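You operate a simulated robot arm through the tools that you are given. There is no shell and no other tool.

You run a simulated two-armed robot. Do the job below in one go: nothing can be reset, and whatever is moved stays where it is left.

Task
Find where the fitted pressure switch trips and set the trip dial to match.
Fine: type on SWITCH, pump till the lamp lights; then open the release, free the collar and stow the switch in the pieces tray.

It is judged by the outcome, as a careful person would: the job done as asked, and still so three seconds after it is handed in. It fails if anything else is knocked over, pushed out of place, dropped, spilled or broken.

Robot
Two 7-joint arms with fingered hands on one trunk that stands fixed in place. Base frame: the origin is at the foot of the trunk, x ahead of it, y to its left, z up. Units: mm, rad, N and s.
The left shoulder is at [80, 198, 1465], the right one opposite. With the tool pointing down near the work surface each hand reaches from about 100 to 700 mm from the base axis, measured 20 degrees to its own side. Payload 4 kg a hand.
The tool frame of a hand sits at the grasp point between the pads (the TCP): z along the fingers, y along the line on which they close. The tips reach 26 mm beyond it. The gripper opens to 132 mm; its body begins 73 mm behind the TCP. The gripper is a hand of 4 fingers: y runs from the thumb to the fingers, the wrist lies at [0, 0, -239] in the tool frame.
Orientation is that of the tool frame in the base frame, as a unit quaternion [x, y, z, w]. With the fingers straight down and closing along the base's y, the tool's x points along the base's -x, its y along +y and its z along -z.

Tools
- The arms move only by the tool jog_arm. It takes "left_commands", "right_commands" or both (then of equal length, played together; a hand with none holds still); each is a list of rows, each an object of numbers (a shift or turn left out is 0): "tx", "ty", "tz": the shift along the base's x, y, z in units of 20 mm (1.0 is 20 mm); "ax", "ay", "az": the turn, a rotation vector about the base's x, y, z in units of 6 degrees (1.0 is 6 degrees). In form: [{"tx": .., "ty": .., "tz": .., "ax": .., "ay": .., "az": ..}, ...]. A call has 1 to 20 rows; each row shifts and turns the commanded pose from where the row before left it. A call with a number of a shift or a turn outside -1 to 1 is refused whole. Each row takes 0.2 s and may step no farther than 50 mm and 0.15 rad from the row before; otherwise, the whole call is refused. Where a pose cannot be reached the arm comes as near as it can. A force on the tool above 40 N (or 10 N above the force at the start of the call, whichever is more), or a blocked arm, ends the call early, and 0.2 s more pass. In this call time passes only in rows, and 0.2 s behind the last. The reply holds the time, the measured pose of the TCP, the force on the tool along the base axes, the opening and the grip force, in the units named above and with some noise, with the torque about the TCP (base axes, N m) and any sound that the robot's microphone picked up.
- Cameras (640 x 400 px; columns grow to the right, rows downward): "scene" is now at [97, 19.9, 1611.8]; the picture's right is [0.29, -0.96, 0.00], its down [-0.81, -0.25, -0.54] and it looks along [0.51, 0.16, -0.84] (base axes); focal length 339 px, centre (320, 200). "left" rides on the left gripper at [-68, 2, -97] in its tool frame; the picture's right is [-0.02, -1.00, 0.00], its down [0.82, -0.02, -0.58] and it looks along [0.58, -0.01, 0.82] (tool axes); focal length 270 px, centre (320, 200). "right" rides on the right gripper at [68, 2, -97] in its tool frame; the picture's right is [-0.03, 1.00, 0.00], its down [-0.82, -0.02, -0.58] and it looks along [-0.58, -0.01, 0.82] (tool axes); focal length 270 px, centre (320, 200). There is no depth. A picture from a camera that has moved, and an enlarged one, comes with that camera's place and axes in the base frame and with its lens.
- camera(camera): a new picture of that camera. The clock stands still meanwhile.
- slide_trunk(by): slides the trunk up (or, below 0, down) by that many mm; the arms and the scene camera ride with it, the base frame stays. It gives what a move gives, with no picture.
- finger_targets(finger1, finger2, finger3, thumb_bend, hand): sets how far each is bent, from 0 (flat) to 1 (curled in); at 0.3 the hand is open as for a grip, at 0.7 the pads meet at the TCP. One left out holds its place. A second passes; each finger stops where it meets its share of the squeeze, and holds until it gets a number again. It is the only way to open and close the hand. It gives what a move gives, with no picture; readings hold the bend of each and the force on the fingers (four entries, about 0 where the hand has none), thumb and palm.
- head_to(pan, tilt): turns the head with the scene camera to pan (to the left, within 1.501 rad either way) and tilt (down, from -0.506 to 1.204), counted from straight ahead of the robot. It gives what a move gives.
- close_up(camera, box): a new picture of the part [left, top, right, bottom] of that camera's present view, enlarged. The clock stands still meanwhile.
- job_done(): hands the job in; it is judged then, once.

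Places have to be worked out from the pictures, the camera data and where the tool is seen. Open the grippers and draw the arms clear of the work before you hand the job in, unless the task says otherwise.

The tools are called as a command line: name --argument value ..., lists and objects as JSON in quotes. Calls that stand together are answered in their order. jog_arm: Moves the arms, as the interface text tells. Its arguments: {"type":"object","properties":{"left_commands":{"type":"array","items":{"type":"object","properties":{"tx":{"type":"number"},"ty":{"type":"number"},"tz":{"type":"number"},"ax":{"type":"number"},"ay":{"type":"number"},"az":{"type":"number"}}}},"right_commands":{"type":"array","items":{"type":"object","properties":{"tx":{"type":"number"},"ty":{"type":"number"},"tz":{"type":"number"},"ax":{"type":"number"},"ay":{"type":"number"},"az":{"type":"number"}}}}},"required":[]} The other tools are called the same way: slide_trunk (by) moves the trunk up or down; finger_targets (finger1, finger2, finger3, thumb_bend, hand) moves the fingers one by one; head_to (pan, tilt) turns the head that bears the scene camera; camera (camera) takes a picture; close_up (camera, box) takes an enlarged picture of a part of a camera's view; job_done () hands the job in.

At the start:

```text
time_s: 0.0
left_ee_pos: [496.2, 397.8, 1136.0]
left_tcp_rot: [0.0, 1.0, 0.001, 0.0]
left_force: [0.9, -1.0, -0.9]
left_ft_torque: [0.01, -0.01, -0.03]
left_gripper_width: 131.8
left_grip_force: 0.0
left_shape: jaw
left_bend: [0.3, 0.3, 0.3, 0.3]
left_finger forces: [0.0, 0.1, 0.1, 0.0, 0.1, 0.1]
right_ee_pos: [634.5, -99.9, 1112.4]
right_tcp_rot: [0.0, 1.0, 0.0, 0.0]
right_force: [0.4, -1.1, -0.5]
right_ft_torque: [0.01, 0.02, -0.01]
right_gripper_width: 131.7
right_grip_force: 0.0
right_shape: jaw
right_bend: [0.3, 0.3, 0.3, 0.3]
right_finger forces: [0.0, 0.1, 0.0, 0.1, 0.1, 0.0]
trunk travel left (down, up): [-775.0, 65.0]
head pan, tilt (commanded): [0.298, 1.005]
```

scene: 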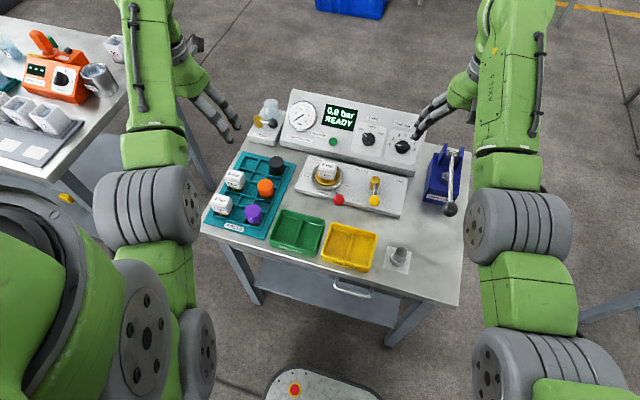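
right: 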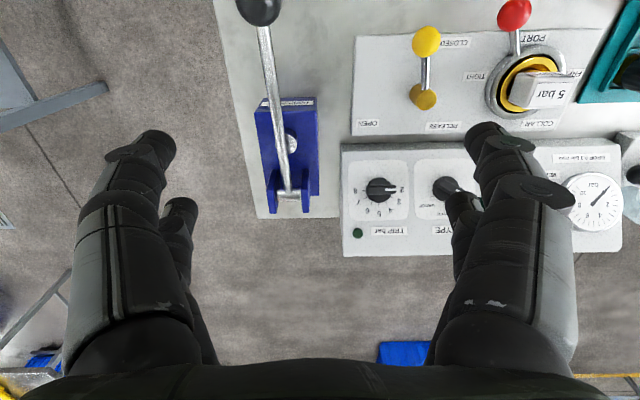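
left: 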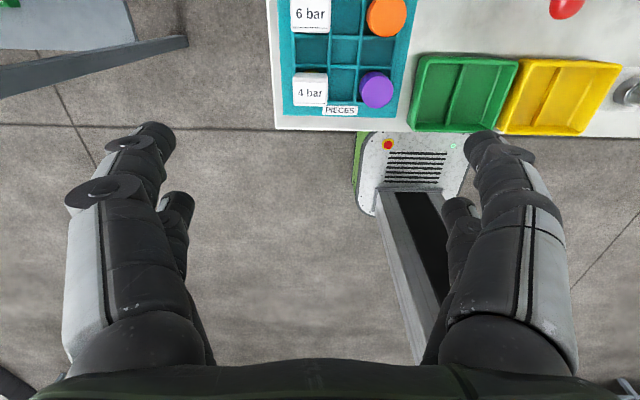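

I'll start by looking closely at the bench: the panel, the port strip, and the pieces tray.

close_up --camera "scene" --box '[260, 80, 440, 190]'

close_up --camera "scene" --box '[280, 140, 480, 260]'

close_up --camera "scene" --box '[195, 130, 325, 250]'

close_up --camera "right" --box '[220, 0, 640, 260]'

```text
3.56 times, centred on (350, 135) of scene
camera zoom: at [97.0, 19.9, 1611.8], right [0.29, -0.96, 0.0], down [-0.81, -0.25, -0.54], along [0.51, 0.16, -0.84], focal length 1206 px, centre (213, 431)
```

zoom: 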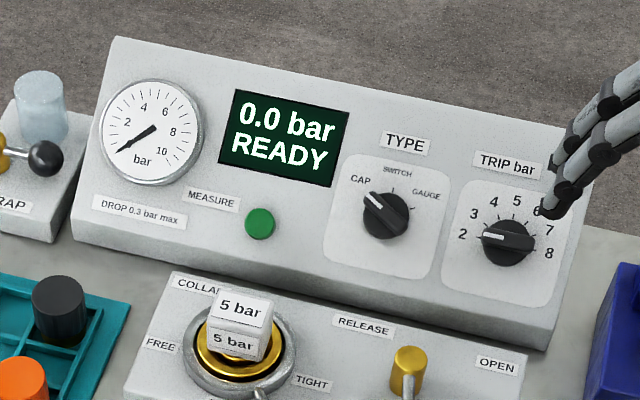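

```text
3.20 times, centred on (380, 200) of scene
camera zoom: at [97.0, 19.9, 1611.8], right [0.29, -0.96, 0.0], down [-0.81, -0.25, -0.54], along [0.51, 0.16, -0.84], focal length 1086 px, centre (128, 200)
```

zoom: 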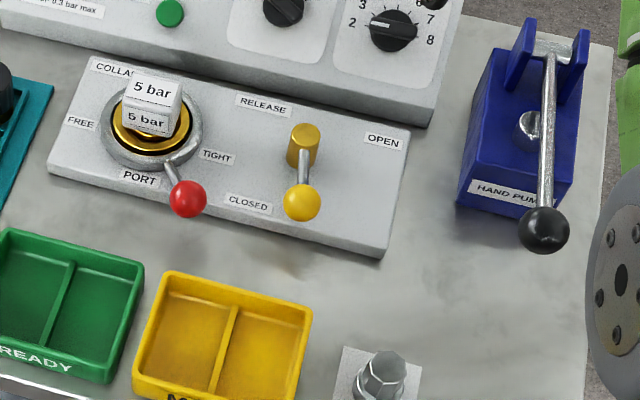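

```text
3.33 times, centred on (260, 190) of scene
camera zoom: at [97.0, 19.9, 1611.8], right [0.29, -0.96, 0.0], down [-0.81, -0.25, -0.54], along [0.51, 0.16, -0.84], focal length 1131 px, centre (520, 233)
```

zoom: 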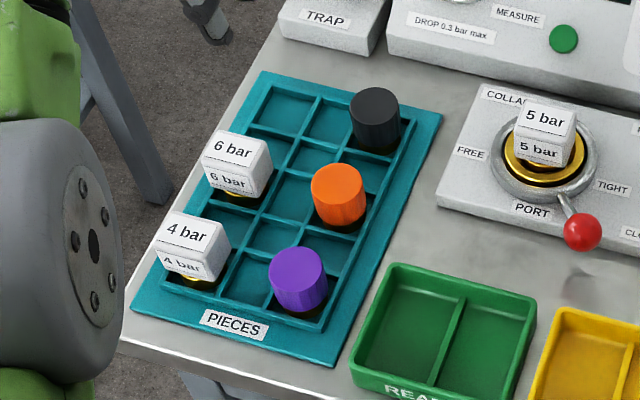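

```text
1.52 times, centred on (430, 130) of right
camera zoom: at [565.2, -97.9, 1209.4], right [0.03, 1.0, 0.0], down [0.82, -0.02, 0.58], along [0.58, -0.01, -0.82], focal length 412 px, centre (152, 307)
```

zoom: 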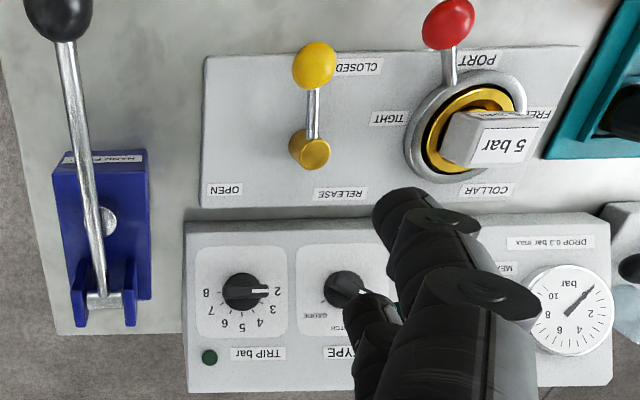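

The switch sits in the port on the right-hand strip, TYPE is on CAP and TRIP is near 2. I'll move the right hand back and to the side, so the scene camera can see the whole panel and the lamp.

jog_arm --right_commands '[{"tx": -0.5, "ty": -1}, {"tx": -0.5, "ty": -1}, {"tx": -0.5, "ty": -1}, {"tx": -0.5, "ty": -1}, {"tx": -0.5, "ty": -1}, {"tx": -0.5, "ty": -1}, {"tx": -0.5, "ty": -1}, {"tx": -0.5, "ty": -1}, {"tx": -0.5, "ty": -1}, {"tx": -0.5, "ty": -1}]'

head_to --pan 0.15 --tilt 0.95

camera --camera "scene"

camera --camera "right"

```text
time_s: 2.2
left_ee_pos: [496.8, 396.6, 1136.8]
left_tcp_rot: [0.0, 1.0, 0.001, 0.001]
left_force: [-0.2, -0.4, -0.1]
left_ft_torque: [0.01, -0.02, 0.0]
left_gripper_width: 131.7
left_grip_force: 0.0
left_shape: jaw
left_bend: [0.3, 0.3, 0.3, 0.3]
left_finger forces: [0.0, 0.1, 0.0, 0.0, 0.0, 0.1]
right_ee_pos: [534.0, -301.0, 1114.1]
right_tcp_rot: [0.0, 1.0, 0.001, 0.0]
right_force: [0.4, 0.6, 0.2]
right_ft_torque: [0.0, 0.04, 0.02]
right_gripper_width: 132.2
right_grip_force: 0.0
right_shape: jaw
right_bend: [0.3, 0.3, 0.3, 0.3]
right_finger forces: [0.0, 0.1, 0.0, 0.0, 0.0, 0.0]
trunk travel left (down, up): [-775.0, 65.0]
head pan, tilt (commanded): [0.298, 1.005]
```

```text
time_s: 2.9
left_ee_pos: [496.6, 396.6, 1136.8]
left_tcp_rot: [0.0, 1.0, 0.001, 0.001]
left_force: [-0.2, 0.1, -0.3]
left_ft_torque: [-0.01, -0.03, 0.01]
left_gripper_width: 131.7
left_grip_force: 0.0
left_shape: jaw
left_bend: [0.3, 0.3, 0.3, 0.3]
left_finger forces: [0.0, 0.1, 0.0, 0.0, 0.0, 0.0]
right_ee_pos: [535.9, -299.3, 1112.4]
right_tcp_rot: [0.001, 1.0, 0.0, 0.0]
right_force: [0.4, 1.1, 0.1]
right_ft_torque: [-0.01, 0.0, -0.01]
right_gripper_width: 132.1
right_grip_force: 0.2
right_shape: jaw
right_bend: [0.3, 0.3, 0.3, 0.3]
right_finger forces: [0.0, 0.0, 0.0, 0.0, 0.0, 0.0]
trunk travel left (down, up): [-775.0, 65.0]
head pan, tilt (commanded): [0.15, 0.949]
```

```text
taken
camera scene: at [102.4, 10.1, 1615.7], right [0.15, -0.99, 0.0], down [-0.8, -0.12, -0.58], along [0.58, 0.09, -0.81], focal length 339 px, centre (320, 200)
```

scene: 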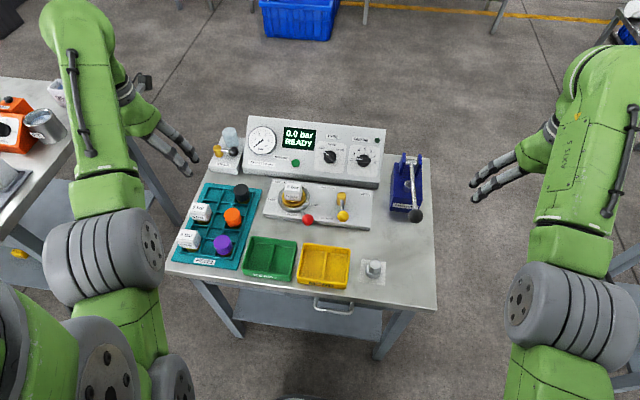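

```text
taken
camera right: at [466.0, -297.3, 1209.8], right [0.03, 1.0, 0.0], down [0.82, -0.02, 0.58], along [0.58, -0.01, -0.82], focal length 270 px, centre (320, 200)
```

right: 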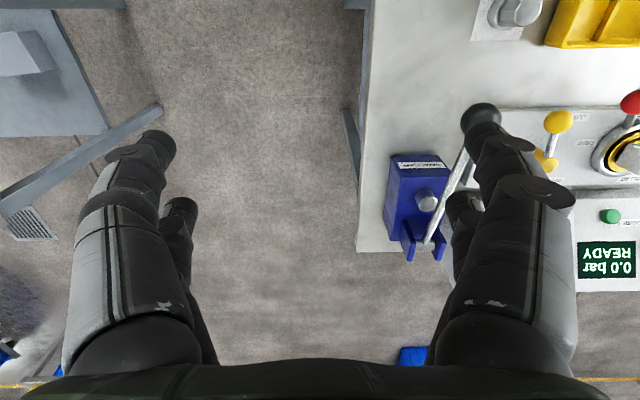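

The panel is in clear view now. I'll zoom in on each part to work out exact positions.

close_up --camera "scene" --box '[230, 110, 390, 210]'

close_up --camera "scene" --box '[310, 120, 390, 170]'

close_up --camera "scene" --box '[260, 165, 388, 245]'

close_up --camera "scene" --box '[350, 140, 446, 236]'

close_up --camera "scene" --box '[160, 120, 288, 280]'

```text
4.00 times, centred on (310, 160) of scene
camera zoom: at [102.4, 10.1, 1615.7], right [0.15, -0.99, 0.0], down [-0.8, -0.12, -0.58], along [0.58, 0.09, -0.81], focal length 1357 px, centre (360, 360)
```

zoom: 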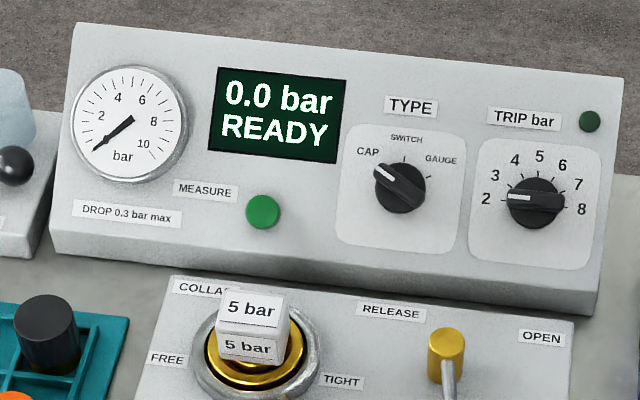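

```text
8.00 times, centred on (350, 145) of scene
camera zoom: at [102.4, 10.1, 1615.7], right [0.15, -0.99, 0.0], down [-0.8, -0.12, -0.58], along [0.58, 0.09, -0.81], focal length 2714 px, centre (80, 640)
```

zoom: 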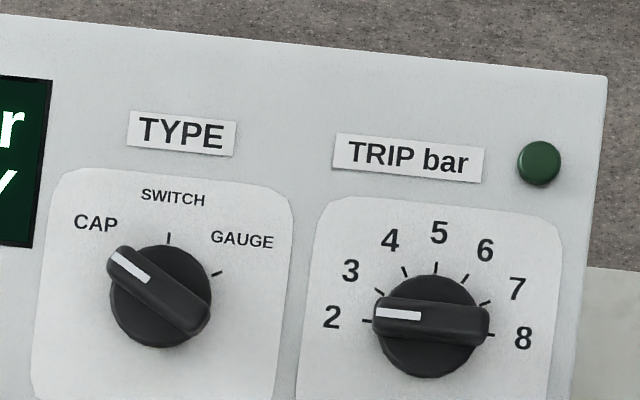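

```text
5.00 times, centred on (324, 205) of scene
camera zoom: at [102.4, 10.1, 1615.7], right [0.15, -0.99, 0.0], down [-0.8, -0.12, -0.58], along [0.58, 0.09, -0.81], focal length 1696 px, centre (300, 175)
```

zoom: 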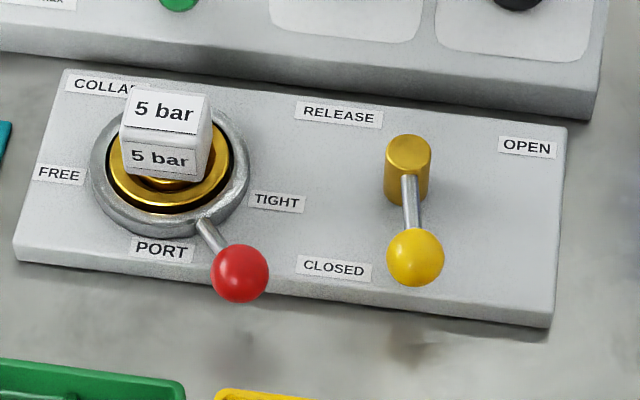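

```text
4.17 times, centred on (398, 188) of scene
camera zoom: at [102.4, 10.1, 1615.7], right [0.15, -0.99, 0.0], down [-0.8, -0.12, -0.58], along [0.58, 0.09, -0.81], focal length 1414 px, centre (-5, 250)
```

zoom: 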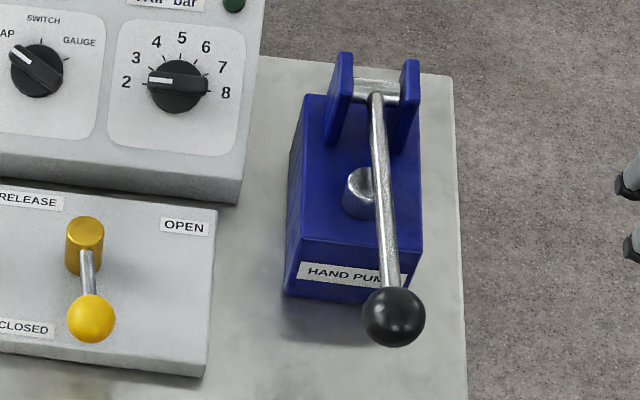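

```text
2.50 times, centred on (224, 200) of scene
camera zoom: at [102.4, 10.1, 1615.7], right [0.15, -0.99, 0.0], down [-0.8, -0.12, -0.58], along [0.58, 0.09, -0.81], focal length 848 px, centre (560, 200)
```

zoom: 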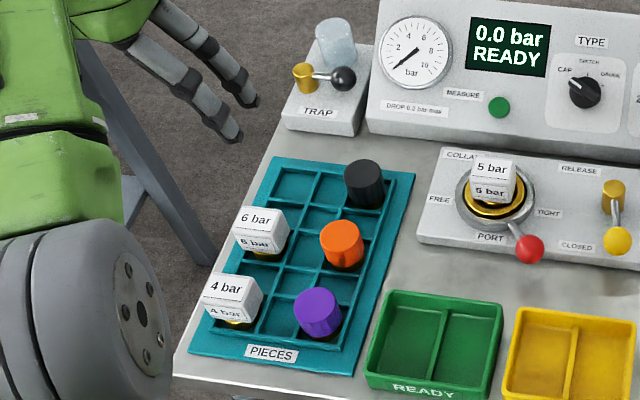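

From triangulation, the TYPE knob is near (782, 82, 877) and the TRIP knob near (783, -16, 879), both on a face sloping about 30°. The pump ball is near (558, -145, 955), the yellow ball near (597, 23, 854) and the red ball near (573, 113, 854). Next I'll look at the hands and the details of the knobs.

close_up --camera "scene" --box '[450, 100, 610, 220]'

close_up --camera "scene" --box '[340, 140, 380, 170]'

close_up --camera "right" --box '[40, 100, 600, 400]'

camera --camera "left"

```text
3.33 times, centred on (530, 160) of scene
camera zoom: at [102.4, 10.1, 1615.7], right [0.15, -0.99, 0.0], down [-0.8, -0.12, -0.58], along [0.58, 0.09, -0.81], focal length 1131 px, centre (-380, 333)
```

zoom: 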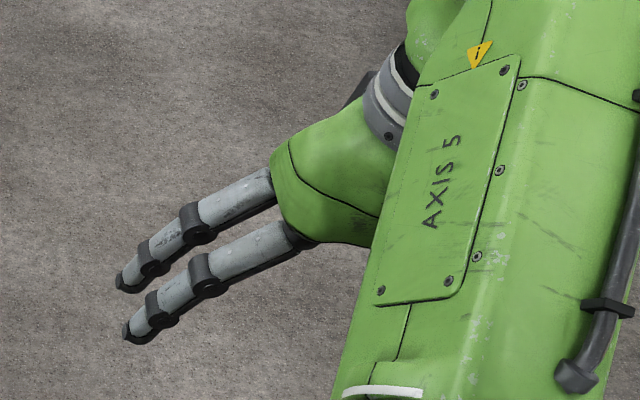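

```text
13.33 times, centred on (360, 155) of scene
camera zoom: at [102.4, 10.1, 1615.7], right [0.15, -0.99, 0.0], down [-0.8, -0.12, -0.58], along [0.58, 0.09, -0.81], focal length 4523 px, centre (-213, 800)
```

zoom: 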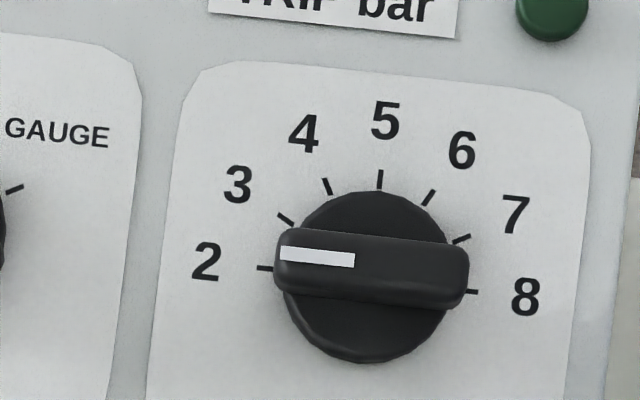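

```text
1.14 times, centred on (320, 250) of right
camera zoom: at [466.0, -297.3, 1209.8], right [0.03, 1.0, 0.0], down [0.82, -0.02, 0.58], along [0.58, -0.01, -0.82], focal length 309 px, centre (320, 143)
```

zoom: 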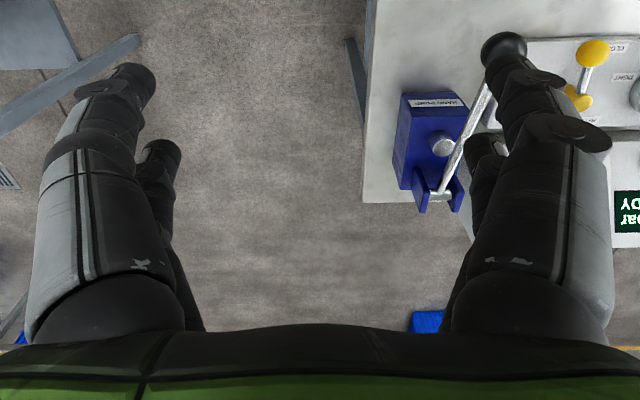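

```text
taken
camera left: at [564.2, 397.8, 1234.9], right [0.02, -1.0, 0.0], down [-0.82, -0.02, 0.58], along [-0.58, -0.01, -0.82], focal length 270 px, centre (320, 200)
```

left: 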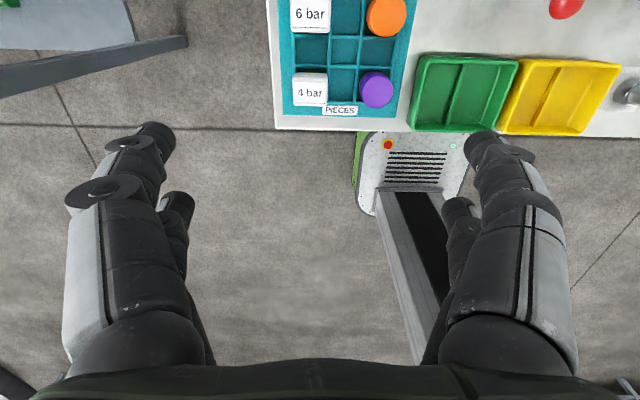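

The hand looks like two digits per side. I'll bend the right hand's digits one at a time and look, so I know which is which and where the tips meet.

finger_targets --hand "right" --finger1 0.7

camera --camera "right"

finger_targets --hand "right" --thumb_bend 0.7

camera --camera "right"

finger_targets --hand "right" --finger2 0.7

camera --camera "right"

finger_targets --hand "right" --finger3 0.7

camera --camera "right"

```text
time_s: 3.9
left_ee_pos: [497.1, 398.0, 1137.1]
left_tcp_rot: [0.001, 1.0, 0.0, 0.001]
left_force: [0.3, 0.4, -0.9]
left_ft_torque: [-0.01, 0.01, 0.0]
left_gripper_width: 132.1
left_grip_force: 0.1
left_shape: jaw
left_bend: [0.3, 0.3, 0.3, 0.3]
left_finger forces: [0.0, 0.1, 0.1, 0.1, 0.1, 0.0]
right_ee_pos: [534.7, -298.3, 1112.0]
right_tcp_rot: [-0.001, 1.0, 0.0, 0.0]
right_force: [0.5, -0.2, -0.6]
right_ft_torque: [0.01, -0.01, -0.02]
right_gripper_width: 67.6
right_grip_force: 0.1
right_shape: fingers
right_bend: [0.7, 0.3, 0.3, 0.3]
right_finger forces: [0.1, 0.0, 0.0, 0.1, 0.1, 0.0]
trunk travel left (down, up): [-775.0, 65.0]
head pan, tilt (commanded): [0.15, 0.949]
```

```text
taken
camera right: at [466.1, -297.1, 1209.8], right [0.03, 1.0, 0.0], down [0.82, -0.02, 0.58], along [0.58, -0.01, -0.82], focal length 270 px, centre (320, 200)
```

right: 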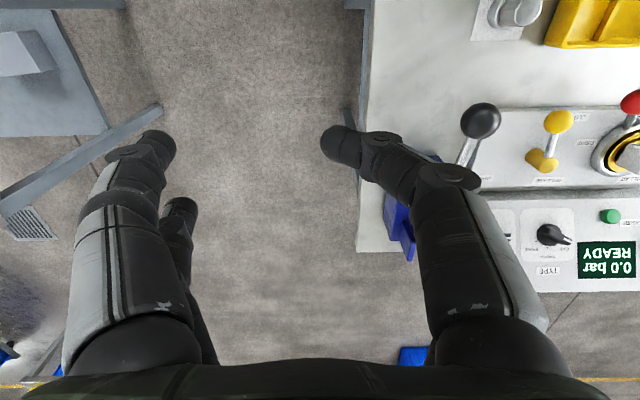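

```text
time_s: 4.9
left_ee_pos: [496.2, 396.8, 1135.4]
left_tcp_rot: [0.001, 1.0, 0.002, 0.001]
left_force: [-0.6, 0.2, 0.2]
left_ft_torque: [-0.01, -0.03, 0.01]
left_gripper_width: 132.0
left_grip_force: 0.0
left_shape: jaw
left_bend: [0.3, 0.3, 0.3, 0.3]
left_finger forces: [0.1, 0.1, 0.0, 0.1, 0.1, 0.1]
right_ee_pos: [535.3, -299.3, 1112.7]
right_tcp_rot: [0.001, 1.0, 0.0, -0.001]
right_force: [0.2, 0.2, -0.4]
right_ft_torque: [0.05, -0.02, -0.01]
right_gripper_width: 1.8
right_grip_force: 0.0
right_shape: fingers
right_bend: [0.7, 0.3, 0.3, 0.7]
right_finger forces: [0.0, 0.1, 0.0, 0.0, 0.1, 0.1]
trunk travel left (down, up): [-775.0, 65.0]
head pan, tilt (commanded): [0.15, 0.949]
```

```text
taken
camera right: at [466.0, -297.2, 1209.8], right [0.03, 1.0, 0.0], down [0.82, -0.02, 0.58], along [0.58, -0.01, -0.82], focal length 270 px, centre (320, 200)
```

right: 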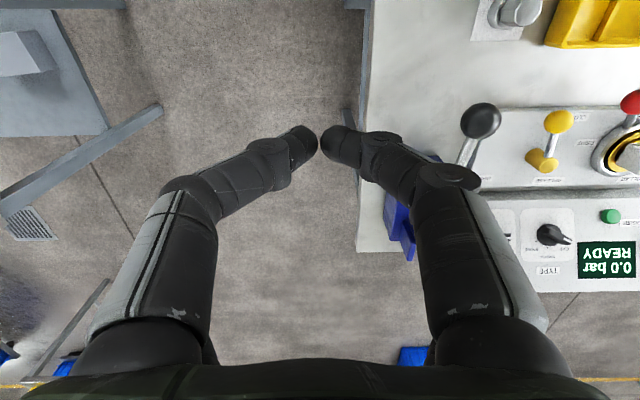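

```text
time_s: 5.9
left_ee_pos: [496.6, 396.9, 1135.8]
left_tcp_rot: [0.0, 1.0, 0.001, 0.001]
left_force: [-0.1, 0.0, -0.2]
left_ft_torque: [0.0, 0.0, -0.04]
left_gripper_width: 132.0
left_grip_force: 0.1
left_shape: jaw
left_bend: [0.3, 0.3, 0.3, 0.3]
left_finger forces: [0.0, 0.0, 0.0, 0.0, 0.0, 0.1]
right_ee_pos: [535.3, -299.1, 1112.6]
right_tcp_rot: [0.001, 1.0, 0.001, 0.0]
right_force: [-0.7, -0.2, -0.2]
right_ft_torque: [0.05, 0.0, -0.02]
right_gripper_width: 1.5
right_grip_force: 0.0
right_shape: fingers
right_bend: [0.7, 0.7, 0.3, 0.7]
right_finger forces: [0.0, 0.0, 0.1, 0.1, 0.1, 0.0]
trunk travel left (down, up): [-775.0, 65.0]
head pan, tilt (commanded): [0.15, 0.949]
```

```text
taken
camera right: at [466.1, -297.1, 1209.8], right [0.03, 1.0, 0.0], down [0.82, -0.02, 0.58], along [0.58, -0.01, -0.82], focal length 270 px, centre (320, 200)
```

right: 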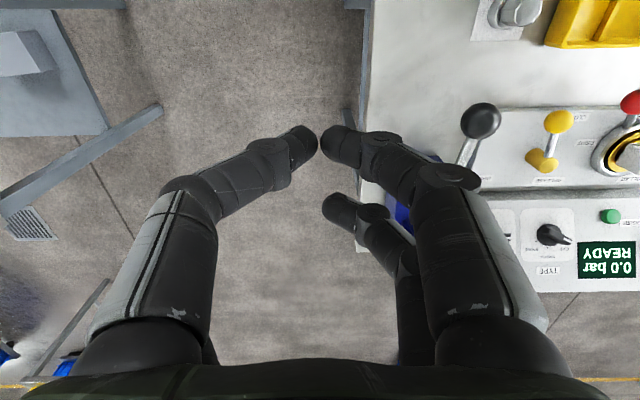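

```text
time_s: 6.9
left_ee_pos: [497.2, 397.3, 1136.7]
left_tcp_rot: [0.0, 1.0, 0.002, 0.0]
left_force: [-0.4, 0.1, 0.4]
left_ft_torque: [0.01, 0.0, -0.02]
left_gripper_width: 131.8
left_grip_force: 0.0
left_shape: jaw
left_bend: [0.3, 0.3, 0.3, 0.3]
left_finger forces: [0.0, 0.0, 0.1, 0.0, 0.0, 0.0]
right_ee_pos: [535.2, -299.4, 1112.8]
right_tcp_rot: [0.0, 1.0, 0.0, 0.0]
right_force: [0.0, 0.9, 0.5]
right_ft_torque: [-0.02, -0.03, -0.01]
right_gripper_width: 1.3
right_grip_force: 0.1
right_shape: fingers
right_bend: [0.7, 0.7, 0.7, 0.7]
right_finger forces: [0.0, 0.0, 0.1, 0.1, 0.0, 0.1]
trunk travel left (down, up): [-775.0, 65.0]
head pan, tilt (commanded): [0.15, 0.949]
```

```text
taken
camera right: at [466.1, -297.2, 1209.8], right [0.03, 1.0, 0.0], down [0.82, -0.02, 0.58], along [0.58, -0.01, -0.82], focal length 270 px, centre (320, 200)
```

right: 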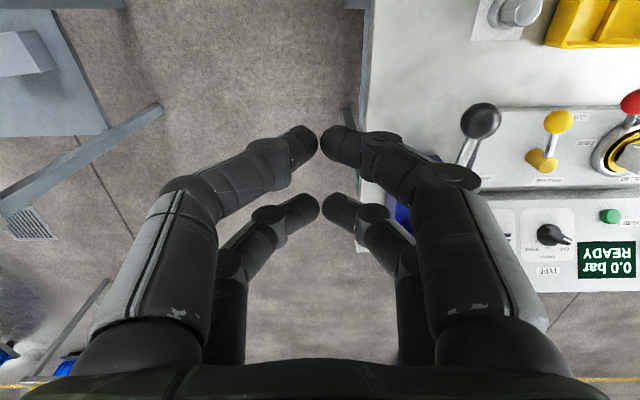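

finger1 and the thumb form one opposing pair at tool x≈+18, and finger2 and finger3 form the other at x≈-18. The knobs are near the limit of reach, so I'll raise both hands 200 mm and then slide the trunk down 200 mm.

jog_arm --left_commands '[{"tz": 1}, {"tz": 1}, {"tz": 1}, {"tz": 1}, {"tz": 1}, {"tz": 1}, {"tz": 1}, {"tz": 1}, {"tz": 1}, {"tz": 1}]' --right_commands '[{"tz": 1}, {"tz": 1}, {"tz": 1}, {"tz": 1}, {"tz": 1}, {"tz": 1}, {"tz": 1}, {"tz": 1}, {"tz": 1}, {"tz": 1}]'

slide_trunk --by -200

head_to --pan 0.05 --tilt 0.8

camera --camera "scene"

```text
time_s: 9.1
left_ee_pos: [574.0, 431.8, 1232.5]
left_tcp_rot: [0.0, 1.0, 0.002, 0.0]
left_force: [-0.5, -0.1, 0.1]
left_ft_torque: [-0.03, 0.0, 0.0]
left_gripper_width: 132.0
left_grip_force: 0.1
left_shape: jaw
left_bend: [0.3, 0.3, 0.3, 0.3]
left_finger forces: [0.1, 0.1, 0.1, 0.0, 0.0, 0.1]
left hand out of reach, approached as far as the arm can: row 1, 2, 3, 4, 5, 6, 7, 8, 9, 10
right_ee_pos: [602.0, -315.7, 1218.7]
right_tcp_rot: [0.0, 1.0, 0.0, 0.002]
right_force: [-0.3, 0.1, 0.5]
right_ft_torque: [0.0, 0.03, 0.0]
right_gripper_width: 1.6
right_grip_force: 0.0
right_shape: fingers
right_bend: [0.7, 0.7, 0.7, 0.7]
right_finger forces: [0.1, 0.0, 0.0, 0.0, 0.0, 0.0]
right hand out of reach, approached as far as the arm can: row 2, 3, 4, 5, 6, 7, 8, 9, 10
trunk travel left (down, up): [-775.0, 65.0]
head pan, tilt (commanded): [0.15, 0.949]
```

```text
time_s: 11.3
left_ee_pos: [572.3, 433.5, 1033.3]
left_tcp_rot: [0.0, 1.0, 0.002, 0.001]
left_force: [-0.3, 0.1, 0.7]
left_ft_torque: [0.02, 0.01, -0.03]
left_gripper_width: 131.9
left_grip_force: 0.0
left_shape: jaw
left_bend: [0.3, 0.3, 0.3, 0.3]
left_finger forces: [0.1, 0.0, 0.0, 0.0, 0.0, 0.1]
right_ee_pos: [601.0, -315.7, 1021.9]
right_tcp_rot: [0.0, 1.0, 0.0, 0.003]
right_force: [0.3, 0.5, 0.4]
right_ft_torque: [-0.01, -0.02, -0.02]
right_gripper_width: 1.6
right_grip_force: 0.1
right_shape: fingers
right_bend: [0.7, 0.7, 0.7, 0.7]
right_finger forces: [0.1, 0.0, 0.0, 0.1, 0.0, 0.1]
trunk travel left (down, up): [-575.0, 265.0]
head pan, tilt (commanded): [0.15, 0.949]
```

```text
time_s: 12.0
left_ee_pos: [572.5, 433.5, 1032.6]
left_tcp_rot: [-0.001, 1.0, 0.002, 0.002]
left_force: [1.3, 0.9, -0.3]
left_ft_torque: [0.02, -0.01, 0.04]
left_gripper_width: 132.1
left_grip_force: 0.0
left_shape: jaw
left_bend: [0.3, 0.3, 0.3, 0.3]
left_finger forces: [0.0, 0.1, 0.0, 0.0, 0.0, 0.0]
right_ee_pos: [599.8, -315.8, 1020.5]
right_tcp_rot: [0.0, 1.0, 0.0, 0.002]
right_force: [-0.5, 0.5, 0.2]
right_ft_torque: [0.01, 0.0, -0.02]
right_gripper_width: 1.4
right_grip_force: 0.0
right_shape: fingers
right_bend: [0.7, 0.7, 0.7, 0.7]
right_finger forces: [0.1, 0.1, 0.0, 0.0, 0.0, 0.0]
trunk travel left (down, up): [-575.0, 265.0]
head pan, tilt (commanded): [0.051, 0.799]
```

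```text
taken
camera scene: at [111.1, 3.6, 1427.2], right [0.05, -1.0, 0.0], down [-0.72, -0.04, -0.7], along [0.7, 0.04, -0.72], focal length 339 px, centre (320, 200)
```

scene: 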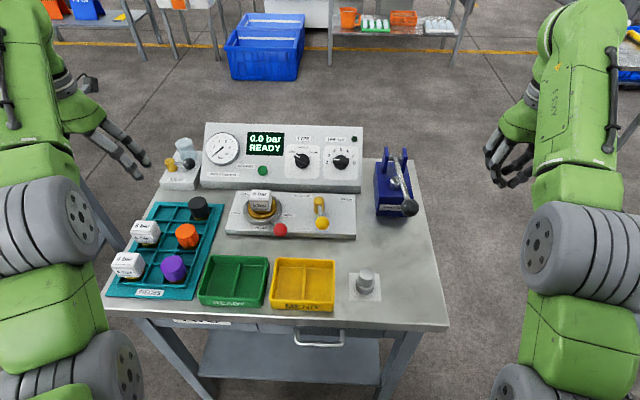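

The trunk is down and the panel is well in view from a lower angle. I'll take sharper close-ups to refine the positions using this second viewpoint.

close_up --camera "scene" --box '[280, 130, 370, 190]'

close_up --camera "scene" --box '[220, 180, 364, 250]'

close_up --camera "scene" --box '[350, 130, 450, 230]'

close_up --camera "scene" --box '[100, 130, 230, 310]'

camera --camera "right"

camera --camera "left"

```text
6.67 times, centred on (325, 160) of scene
camera zoom: at [111.1, 3.6, 1427.2], right [0.05, -1.0, 0.0], down [-0.72, -0.04, -0.7], along [0.7, 0.04, -0.72], focal length 2262 px, centre (287, 467)
```

zoom: 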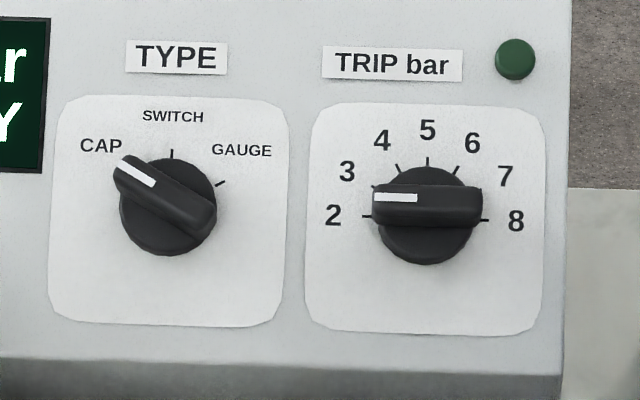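

```text
4.44 times, centred on (292, 215) of scene
camera zoom: at [111.1, 3.6, 1427.2], right [0.05, -1.0, 0.0], down [-0.72, -0.04, -0.7], along [0.7, 0.04, -0.72], focal length 1508 px, centre (444, 133)
```

zoom: 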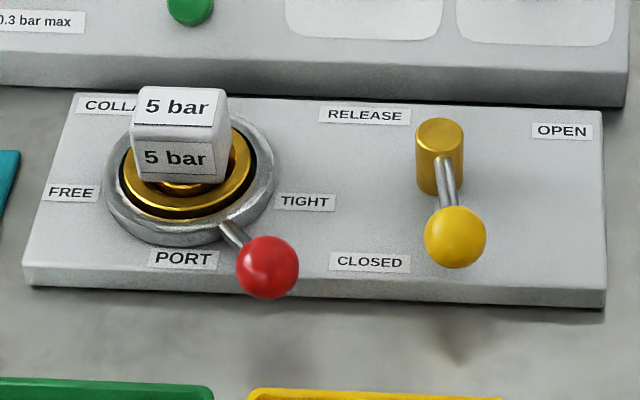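

```text
4.00 times, centred on (400, 180) of scene
camera zoom: at [111.1, 3.6, 1427.2], right [0.05, -1.0, 0.0], down [-0.72, -0.04, -0.7], along [0.7, 0.04, -0.72], focal length 1357 px, centre (0, 280)
```

zoom: 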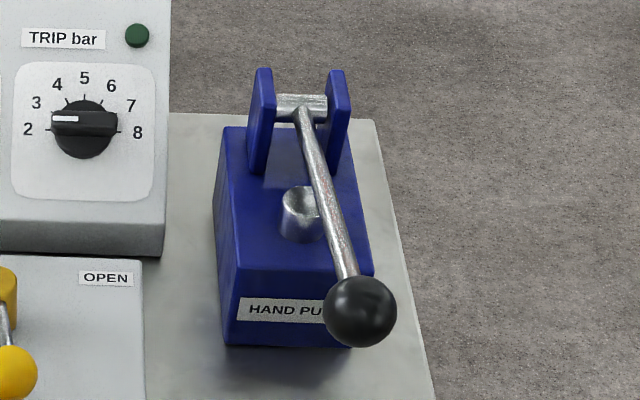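

```text
2.22 times, centred on (165, 220) of scene
camera zoom: at [111.1, 3.6, 1427.2], right [0.05, -1.0, 0.0], down [-0.72, -0.04, -0.7], along [0.7, 0.04, -0.72], focal length 754 px, centre (664, 156)
```

zoom: 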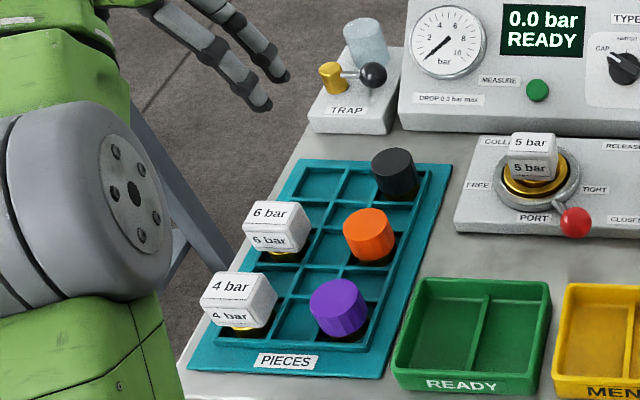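

```text
taken
camera right: at [531.1, -313.6, 1117.1], right [0.03, 1.0, 0.0], down [0.81, -0.02, 0.58], along [0.58, -0.02, -0.81], focal length 270 px, centre (320, 200)
```

right: 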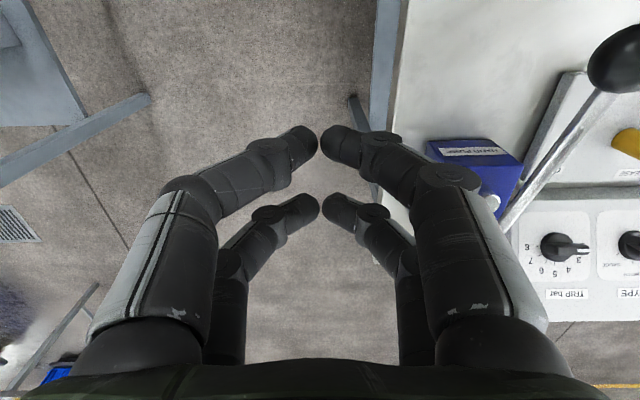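

```text
taken
camera left: at [640.5, 434.1, 1131.3], right [0.02, -1.0, 0.0], down [-0.82, -0.02, 0.57], along [-0.57, -0.01, -0.82], focal length 270 px, centre (320, 200)
```

left: 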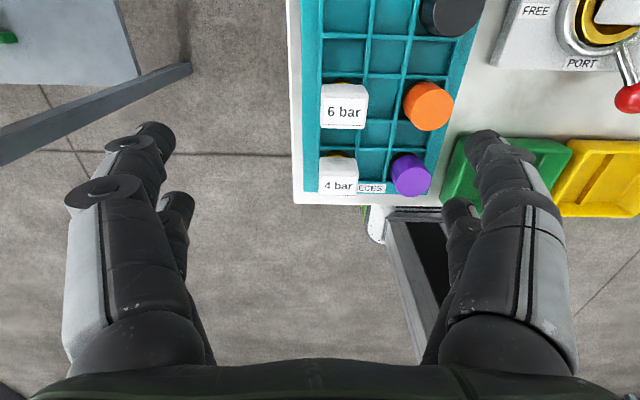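

I want to know how far the fingertips extend past the TCP when the hand is partly closed. I'll set the right hand to a narrow pre-grip and view it from the scene camera.

finger_targets --hand "right" --finger1 0.58 --finger2 0.58 --finger3 0.58 --thumb_bend 0.58

close_up --camera "scene" --box '[460, 110, 560, 210]'

camera --camera "right"

```text
time_s: 13.0
left_ee_pos: [572.5, 433.2, 1032.6]
left_tcp_rot: [0.0, 1.0, 0.001, 0.003]
left_force: [-0.2, 0.3, 0.5]
left_ft_torque: [-0.04, -0.01, 0.0]
left_gripper_width: 131.8
left_grip_force: 0.1
left_shape: jaw
left_bend: [0.3, 0.3, 0.3, 0.3]
left_finger forces: [0.0, 0.0, 0.0, 0.1, 0.1, 0.0]
right_ee_pos: [600.8, -316.3, 1021.2]
right_tcp_rot: [0.0, 1.0, 0.001, 0.001]
right_force: [0.8, 0.1, -0.6]
right_ft_torque: [-0.01, 0.0, 0.02]
right_gripper_width: 42.1
right_grip_force: 0.2
right_shape: fingers
right_bend: [0.57, 0.57, 0.57, 0.57]
right_finger forces: [0.1, 0.0, 0.0, 0.0, 0.0, 0.1]
trunk travel left (down, up): [-575.0, 265.0]
head pan, tilt (commanded): [0.051, 0.799]
```

```text
4.00 times, centred on (510, 160) of scene
camera zoom: at [111.3, 3.6, 1427.2], right [0.05, -1.0, 0.0], down [-0.72, -0.04, -0.7], along [0.7, 0.04, -0.72], focal length 1357 px, centre (-440, 360)
```

zoom: 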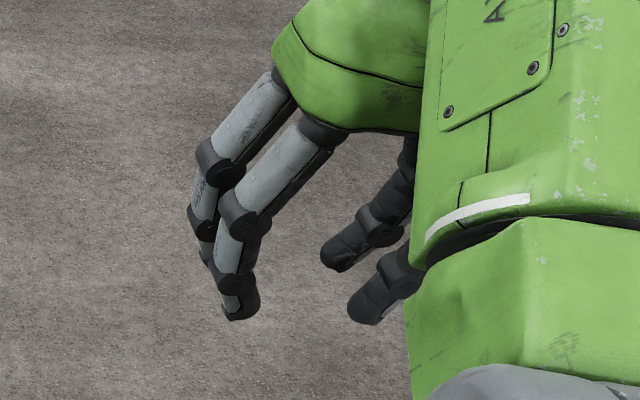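

```text
taken
camera right: at [531.2, -313.6, 1117.1], right [0.03, 1.0, 0.0], down [0.81, -0.02, 0.58], along [0.58, -0.02, -0.81], focal length 270 px, centre (320, 200)
```

right: 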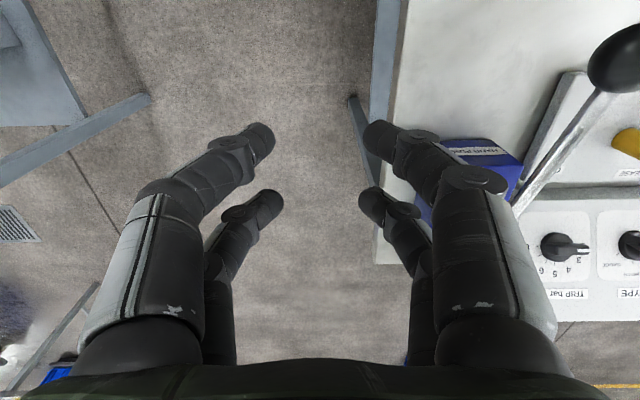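

The tips reach about 26 mm past the TCP and the distal links are nearly parallel there. I'll zoom in hard on the knobs to judge the height of the bar and the disc.

close_up --camera "scene" --box '[326, 148, 356, 172]'

close_up --camera "scene" --box '[286, 146, 318, 174]'

close_up --camera "right" --box '[510, 200, 640, 320]'

```text
16.00 times, centred on (341, 160) of scene
camera zoom: at [111.3, 3.6, 1427.2], right [0.05, -1.0, 0.0], down [-0.72, -0.04, -0.7], along [0.7, 0.04, -0.72], focal length 5428 px, centre (-16, 840)
```

zoom: 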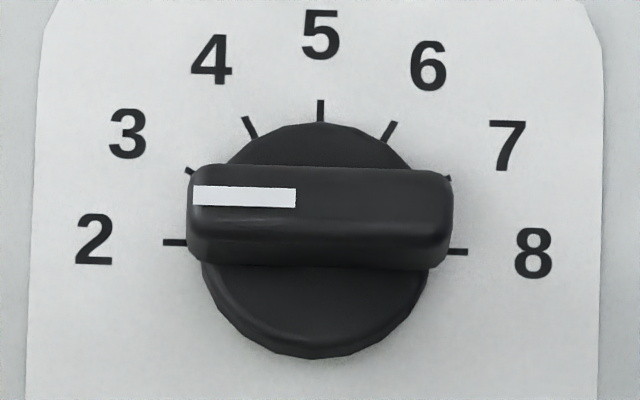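

```text
14.29 times, centred on (302, 160) of scene
camera zoom: at [111.3, 3.6, 1427.2], right [0.05, -1.0, 0.0], down [-0.72, -0.04, -0.7], along [0.7, 0.04, -0.72], focal length 4846 px, centre (577, 771)
```

zoom: 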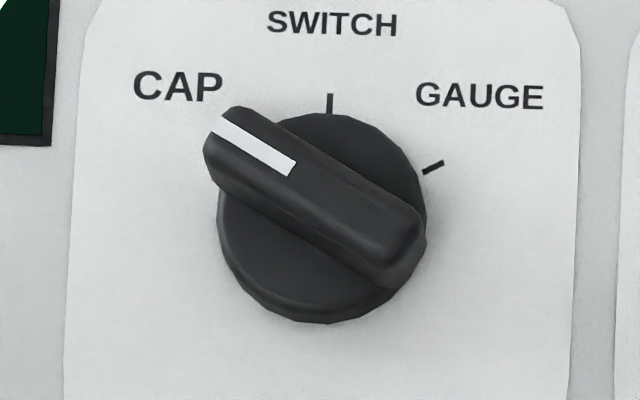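

```text
3.33 times, centred on (575, 260) of right
camera zoom: at [531.2, -313.6, 1117.1], right [0.03, 1.0, 0.0], down [0.81, -0.02, 0.58], along [0.58, -0.02, -0.81], focal length 901 px, centre (-530, 0)
```

zoom: 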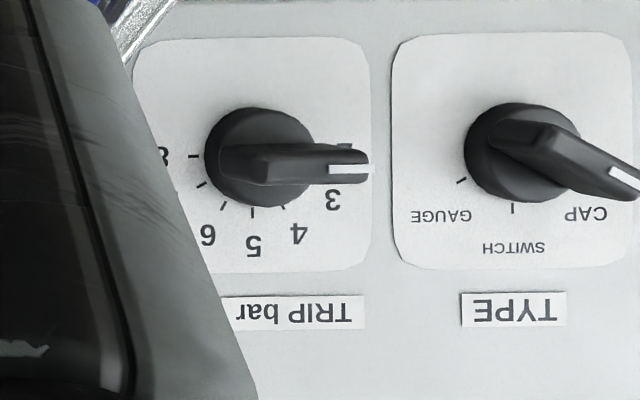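

The TRIP bar top comes out at about (781, -15, 884.5) and TYPE at about (781, 84.5, 884.5). The bars stand about 21 mm off a face tilted roughly 32°. I'll carry the right hand over toward TYPE, tilting it 32° on the way.

jog_arm --right_commands '[{"tx": 0.1, "ty": 0.5, "tz": 0.7, "ay": -0.267}, {"tx": 0.1, "ty": 1, "tz": 0.7, "ay": -0.267}, {"tx": 0.1, "ty": 1, "ay": -0.267}, {"tx": 0.1, "ty": 1, "ay": -0.267}, {"tx": 0.1, "ty": 1, "ay": -0.267}, {"tx": 0.1, "ty": 1, "ay": -0.267}, {"tx": 0.1, "ty": 1, "ay": -0.267}, {"tx": 0.1, "ty": 1, "ay": -0.267}, {"tx": 0.1, "ty": 1, "ay": -0.267}, {"tx": 0.1, "ty": 1, "ay": -0.267}, {"tx": 0.1, "ty": 1, "ay": -0.267}, {"tx": 0.1, "ty": 1, "ay": -0.267}, {"tx": 0.1, "ty": 1, "ay": -0.267}, {"tx": 0.1, "ty": 1, "ay": -0.267}, {"tx": 0.1, "ty": 1, "ay": -0.267}, {"tx": 0.1, "ty": 1, "ay": -0.267}, {"tx": 0.1, "ty": 1, "ay": -0.267}, {"tx": 0.1, "ty": 1, "ay": -0.267}, {"tx": 0.1, "ty": 1, "ay": -0.267}, {"tx": 0.1, "ty": 1, "ay": -0.267}]'

camera --camera "right"

camera --camera "scene"

```text
time_s: 17.2
left_ee_pos: [572.4, 434.0, 1031.3]
left_tcp_rot: [0.0, 1.0, 0.001, 0.002]
left_force: [-0.5, 0.6, 0.6]
left_ft_torque: [0.02, -0.03, -0.04]
left_gripper_width: 131.9
left_grip_force: 0.1
left_shape: jaw
left_bend: [0.3, 0.3, 0.3, 0.3]
left_finger forces: [0.0, 0.0, 0.0, 0.1, 0.1, 0.1]
right_ee_pos: [643.4, 73.9, 1046.4]
right_tcp_rot: [0.0, 0.961, 0.0, 0.278]
right_force: [0.2, -0.9, 0.4]
right_ft_torque: [-0.03, 0.01, -0.02]
right_gripper_width: 41.8
right_grip_force: 0.1
right_shape: fingers
right_bend: [0.57, 0.57, 0.57, 0.57]
right_finger forces: [0.0, 0.0, 0.0, 0.0, 0.0, 0.0]
right hand out of reach, approached as far as the arm can: row 2
trunk travel left (down, up): [-575.0, 265.0]
head pan, tilt (commanded): [0.051, 0.799]
```

```text
taken
camera right: at [532.7, 75.9, 1092.2], right [0.02, 1.0, 0.01], down [0.38, -0.02, 0.92], along [0.92, -0.02, -0.38], focal length 270 px, centre (320, 200)
```

right: 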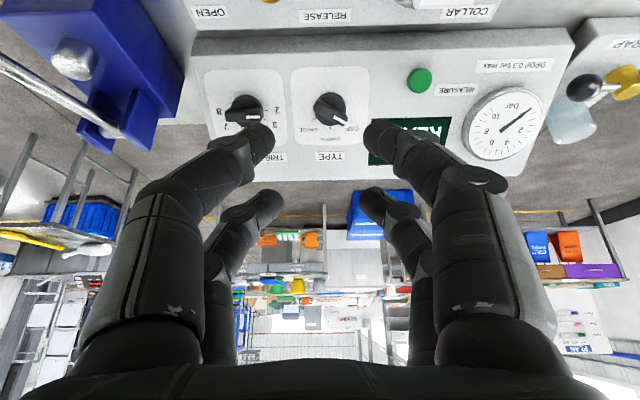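

```text
taken
camera scene: at [111.2, 4.6, 1427.2], right [0.05, -1.0, 0.0], down [-0.72, -0.04, -0.7], along [0.7, 0.03, -0.72], focal length 339 px, centre (320, 200)
```

scene: 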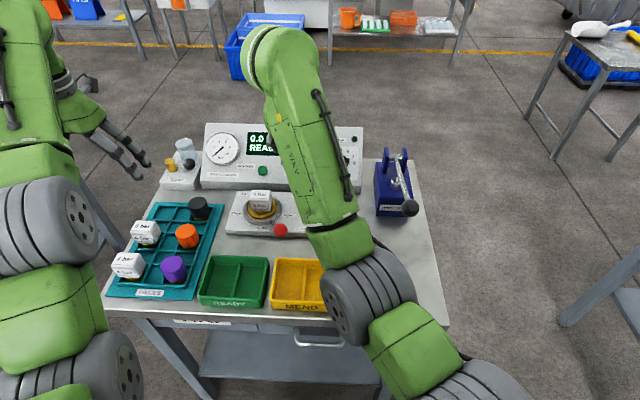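

The hand is tilted and high over the panel, and the elbow hangs clear in front of the table. I'll turn the hand 60° about its own axis to line up with the TYPE bar and close in to about 60 mm off.

jog_arm --right_commands '[{"tx": 0.4, "ty": 0.044, "tz": -0.4, "ax": -0.4417, "az": 0.7067}, {"tx": 0.4, "ty": 0.044, "tz": -0.4, "ax": -0.4417, "az": 0.7067}, {"tx": 0.4, "ty": 0.044, "tz": -0.4, "ax": -0.4417, "az": 0.7067}, {"tx": 0.4, "ty": 0.044, "tz": -0.4, "ax": -0.4417, "az": 0.7067}, {"tx": 0.4, "ty": 0.044, "tz": -0.4, "ax": -0.4417, "az": 0.7067}, {"tx": 0.4, "ty": 0.044, "tz": -0.4, "ax": -0.4417, "az": 0.7067}, {"tx": 0.4, "ty": 0.044, "tz": -0.4, "ax": -0.4417, "az": 0.7067}, {"tx": 0.4, "ty": 0.044, "tz": -0.4, "ax": -0.4417, "az": 0.7067}, {"tx": 0.4, "ty": 0.044, "tz": -0.4, "ax": -0.4417, "az": 0.7067}, {"tx": 0.4, "ty": 0.044, "tz": -0.4, "ax": -0.4417, "az": 0.7067}, {"tx": 0.4, "ty": 0.044, "tz": -0.4, "ax": -0.4417, "az": 0.7067}, {"tx": 0.4, "ty": 0.044, "tz": -0.4, "ax": -0.4417, "az": 0.7067}]'

camera --camera "right"

camera --camera "scene"

```text
time_s: 19.8
left_ee_pos: [572.8, 433.9, 1032.5]
left_tcp_rot: [0.0, 1.0, 0.002, 0.002]
left_force: [-0.3, 0.0, -0.6]
left_ft_torque: [0.01, 0.03, 0.02]
left_gripper_width: 132.1
left_grip_force: 0.0
left_shape: jaw
left_bend: [0.3, 0.3, 0.3, 0.3]
left_finger forces: [0.0, 0.1, 0.1, 0.0, 0.0, 0.0]
right_ee_pos: [739.5, 84.2, 950.7]
right_tcp_rot: [-0.481, 0.832, -0.137, 0.241]
right_force: [0.6, 0.3, 0.5]
right_ft_torque: [0.01, 0.0, 0.02]
right_gripper_width: 41.9
right_grip_force: 0.0
right_shape: fingers
right_bend: [0.57, 0.57, 0.57, 0.57]
right_finger forces: [0.0, 0.0, 0.0, 0.0, 0.0, 0.0]
trunk travel left (down, up): [-575.0, 265.0]
head pan, tilt (commanded): [0.051, 0.799]
```

```text
taken
camera right: at [657.6, 26.7, 1012.7], right [-0.72, 0.52, -0.45], down [0.05, 0.69, 0.72], along [0.69, 0.5, -0.53], focal length 270 px, centre (320, 200)
```

right: 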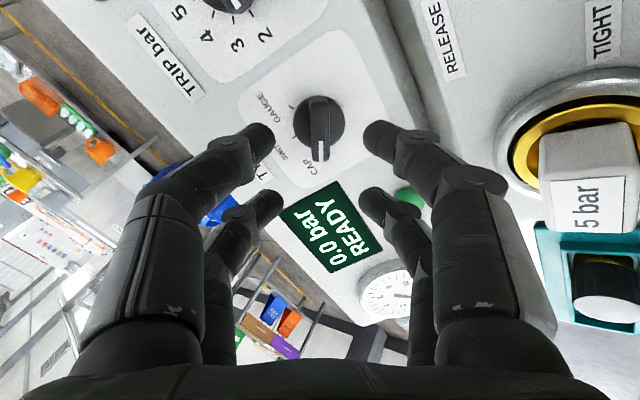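

```text
taken
camera scene: at [111.7, 3.8, 1427.2], right [0.05, -1.0, 0.0], down [-0.72, -0.04, -0.7], along [0.7, 0.04, -0.72], focal length 339 px, centre (320, 200)
```

scene: 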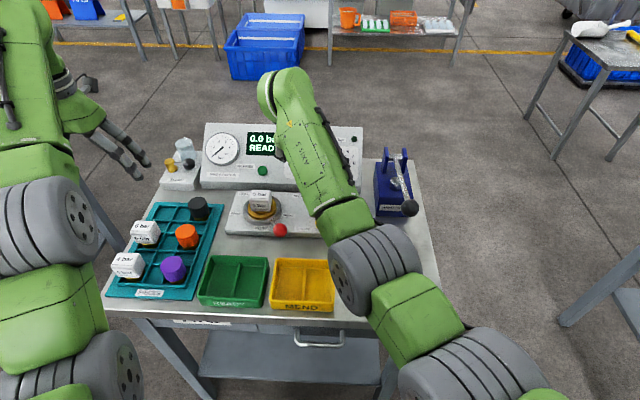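

The bar shows nearly vertical, midway between the two finger pairs. I'll zoom in to measure how well it is centred.

close_up --camera "right" --box '[270, 80, 370, 180]'

```text
4.00 times, centred on (320, 130) of right
camera zoom: at [657.6, 26.7, 1012.7], right [-0.72, 0.52, -0.45], down [0.05, 0.69, 0.72], along [0.69, 0.5, -0.53], focal length 1081 px, centre (320, 480)
```

zoom: 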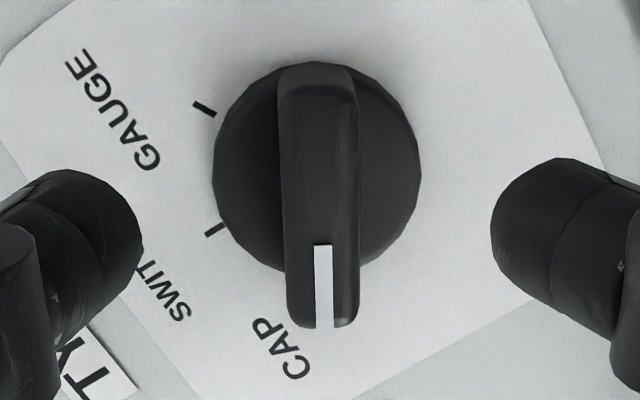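

The bar centre sits within about 0.5 mm sideways and 2 mm along its length. I'll advance 30 mm and measure again.

jog_arm --right_commands '[{"tx": 0.265, "tz": -0.424}, {"tx": 0.265, "tz": -0.424}, {"tx": 0.265, "tz": -0.424}]'

close_up --camera "right" --box '[240, 80, 400, 200]'

```text
time_s: 20.6
left_ee_pos: [573.2, 433.1, 1032.5]
left_tcp_rot: [0.0, 1.0, 0.001, 0.002]
left_force: [-0.2, 0.4, 0.6]
left_ft_torque: [0.02, -0.01, 0.01]
left_gripper_width: 131.9
left_grip_force: 0.0
left_shape: jaw
left_bend: [0.3, 0.3, 0.3, 0.3]
left_finger forces: [0.0, 0.0, 0.0, 0.0, 0.0, 0.0]
right_ee_pos: [756.6, 84.4, 924.5]
right_tcp_rot: [-0.48, 0.832, -0.137, 0.241]
right_force: [-0.9, -0.4, -0.3]
right_ft_torque: [0.02, 0.01, 0.0]
right_gripper_width: 42.0
right_grip_force: 0.1
right_shape: fingers
right_bend: [0.57, 0.57, 0.57, 0.57]
right_finger forces: [0.0, 0.0, 0.0, 0.0, 0.0, 0.0]
trunk travel left (down, up): [-575.0, 265.0]
head pan, tilt (commanded): [0.051, 0.799]
```

```text
3.33 times, centred on (320, 140) of right
camera zoom: at [673.5, 26.2, 987.9], right [-0.72, 0.52, -0.45], down [0.05, 0.69, 0.72], along [0.69, 0.5, -0.53], focal length 901 px, centre (320, 400)
```

zoom: 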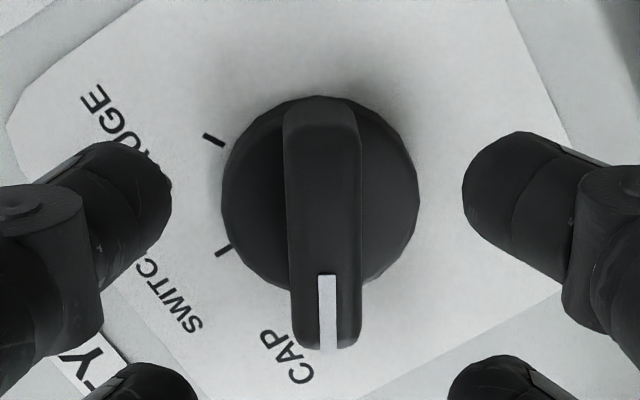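

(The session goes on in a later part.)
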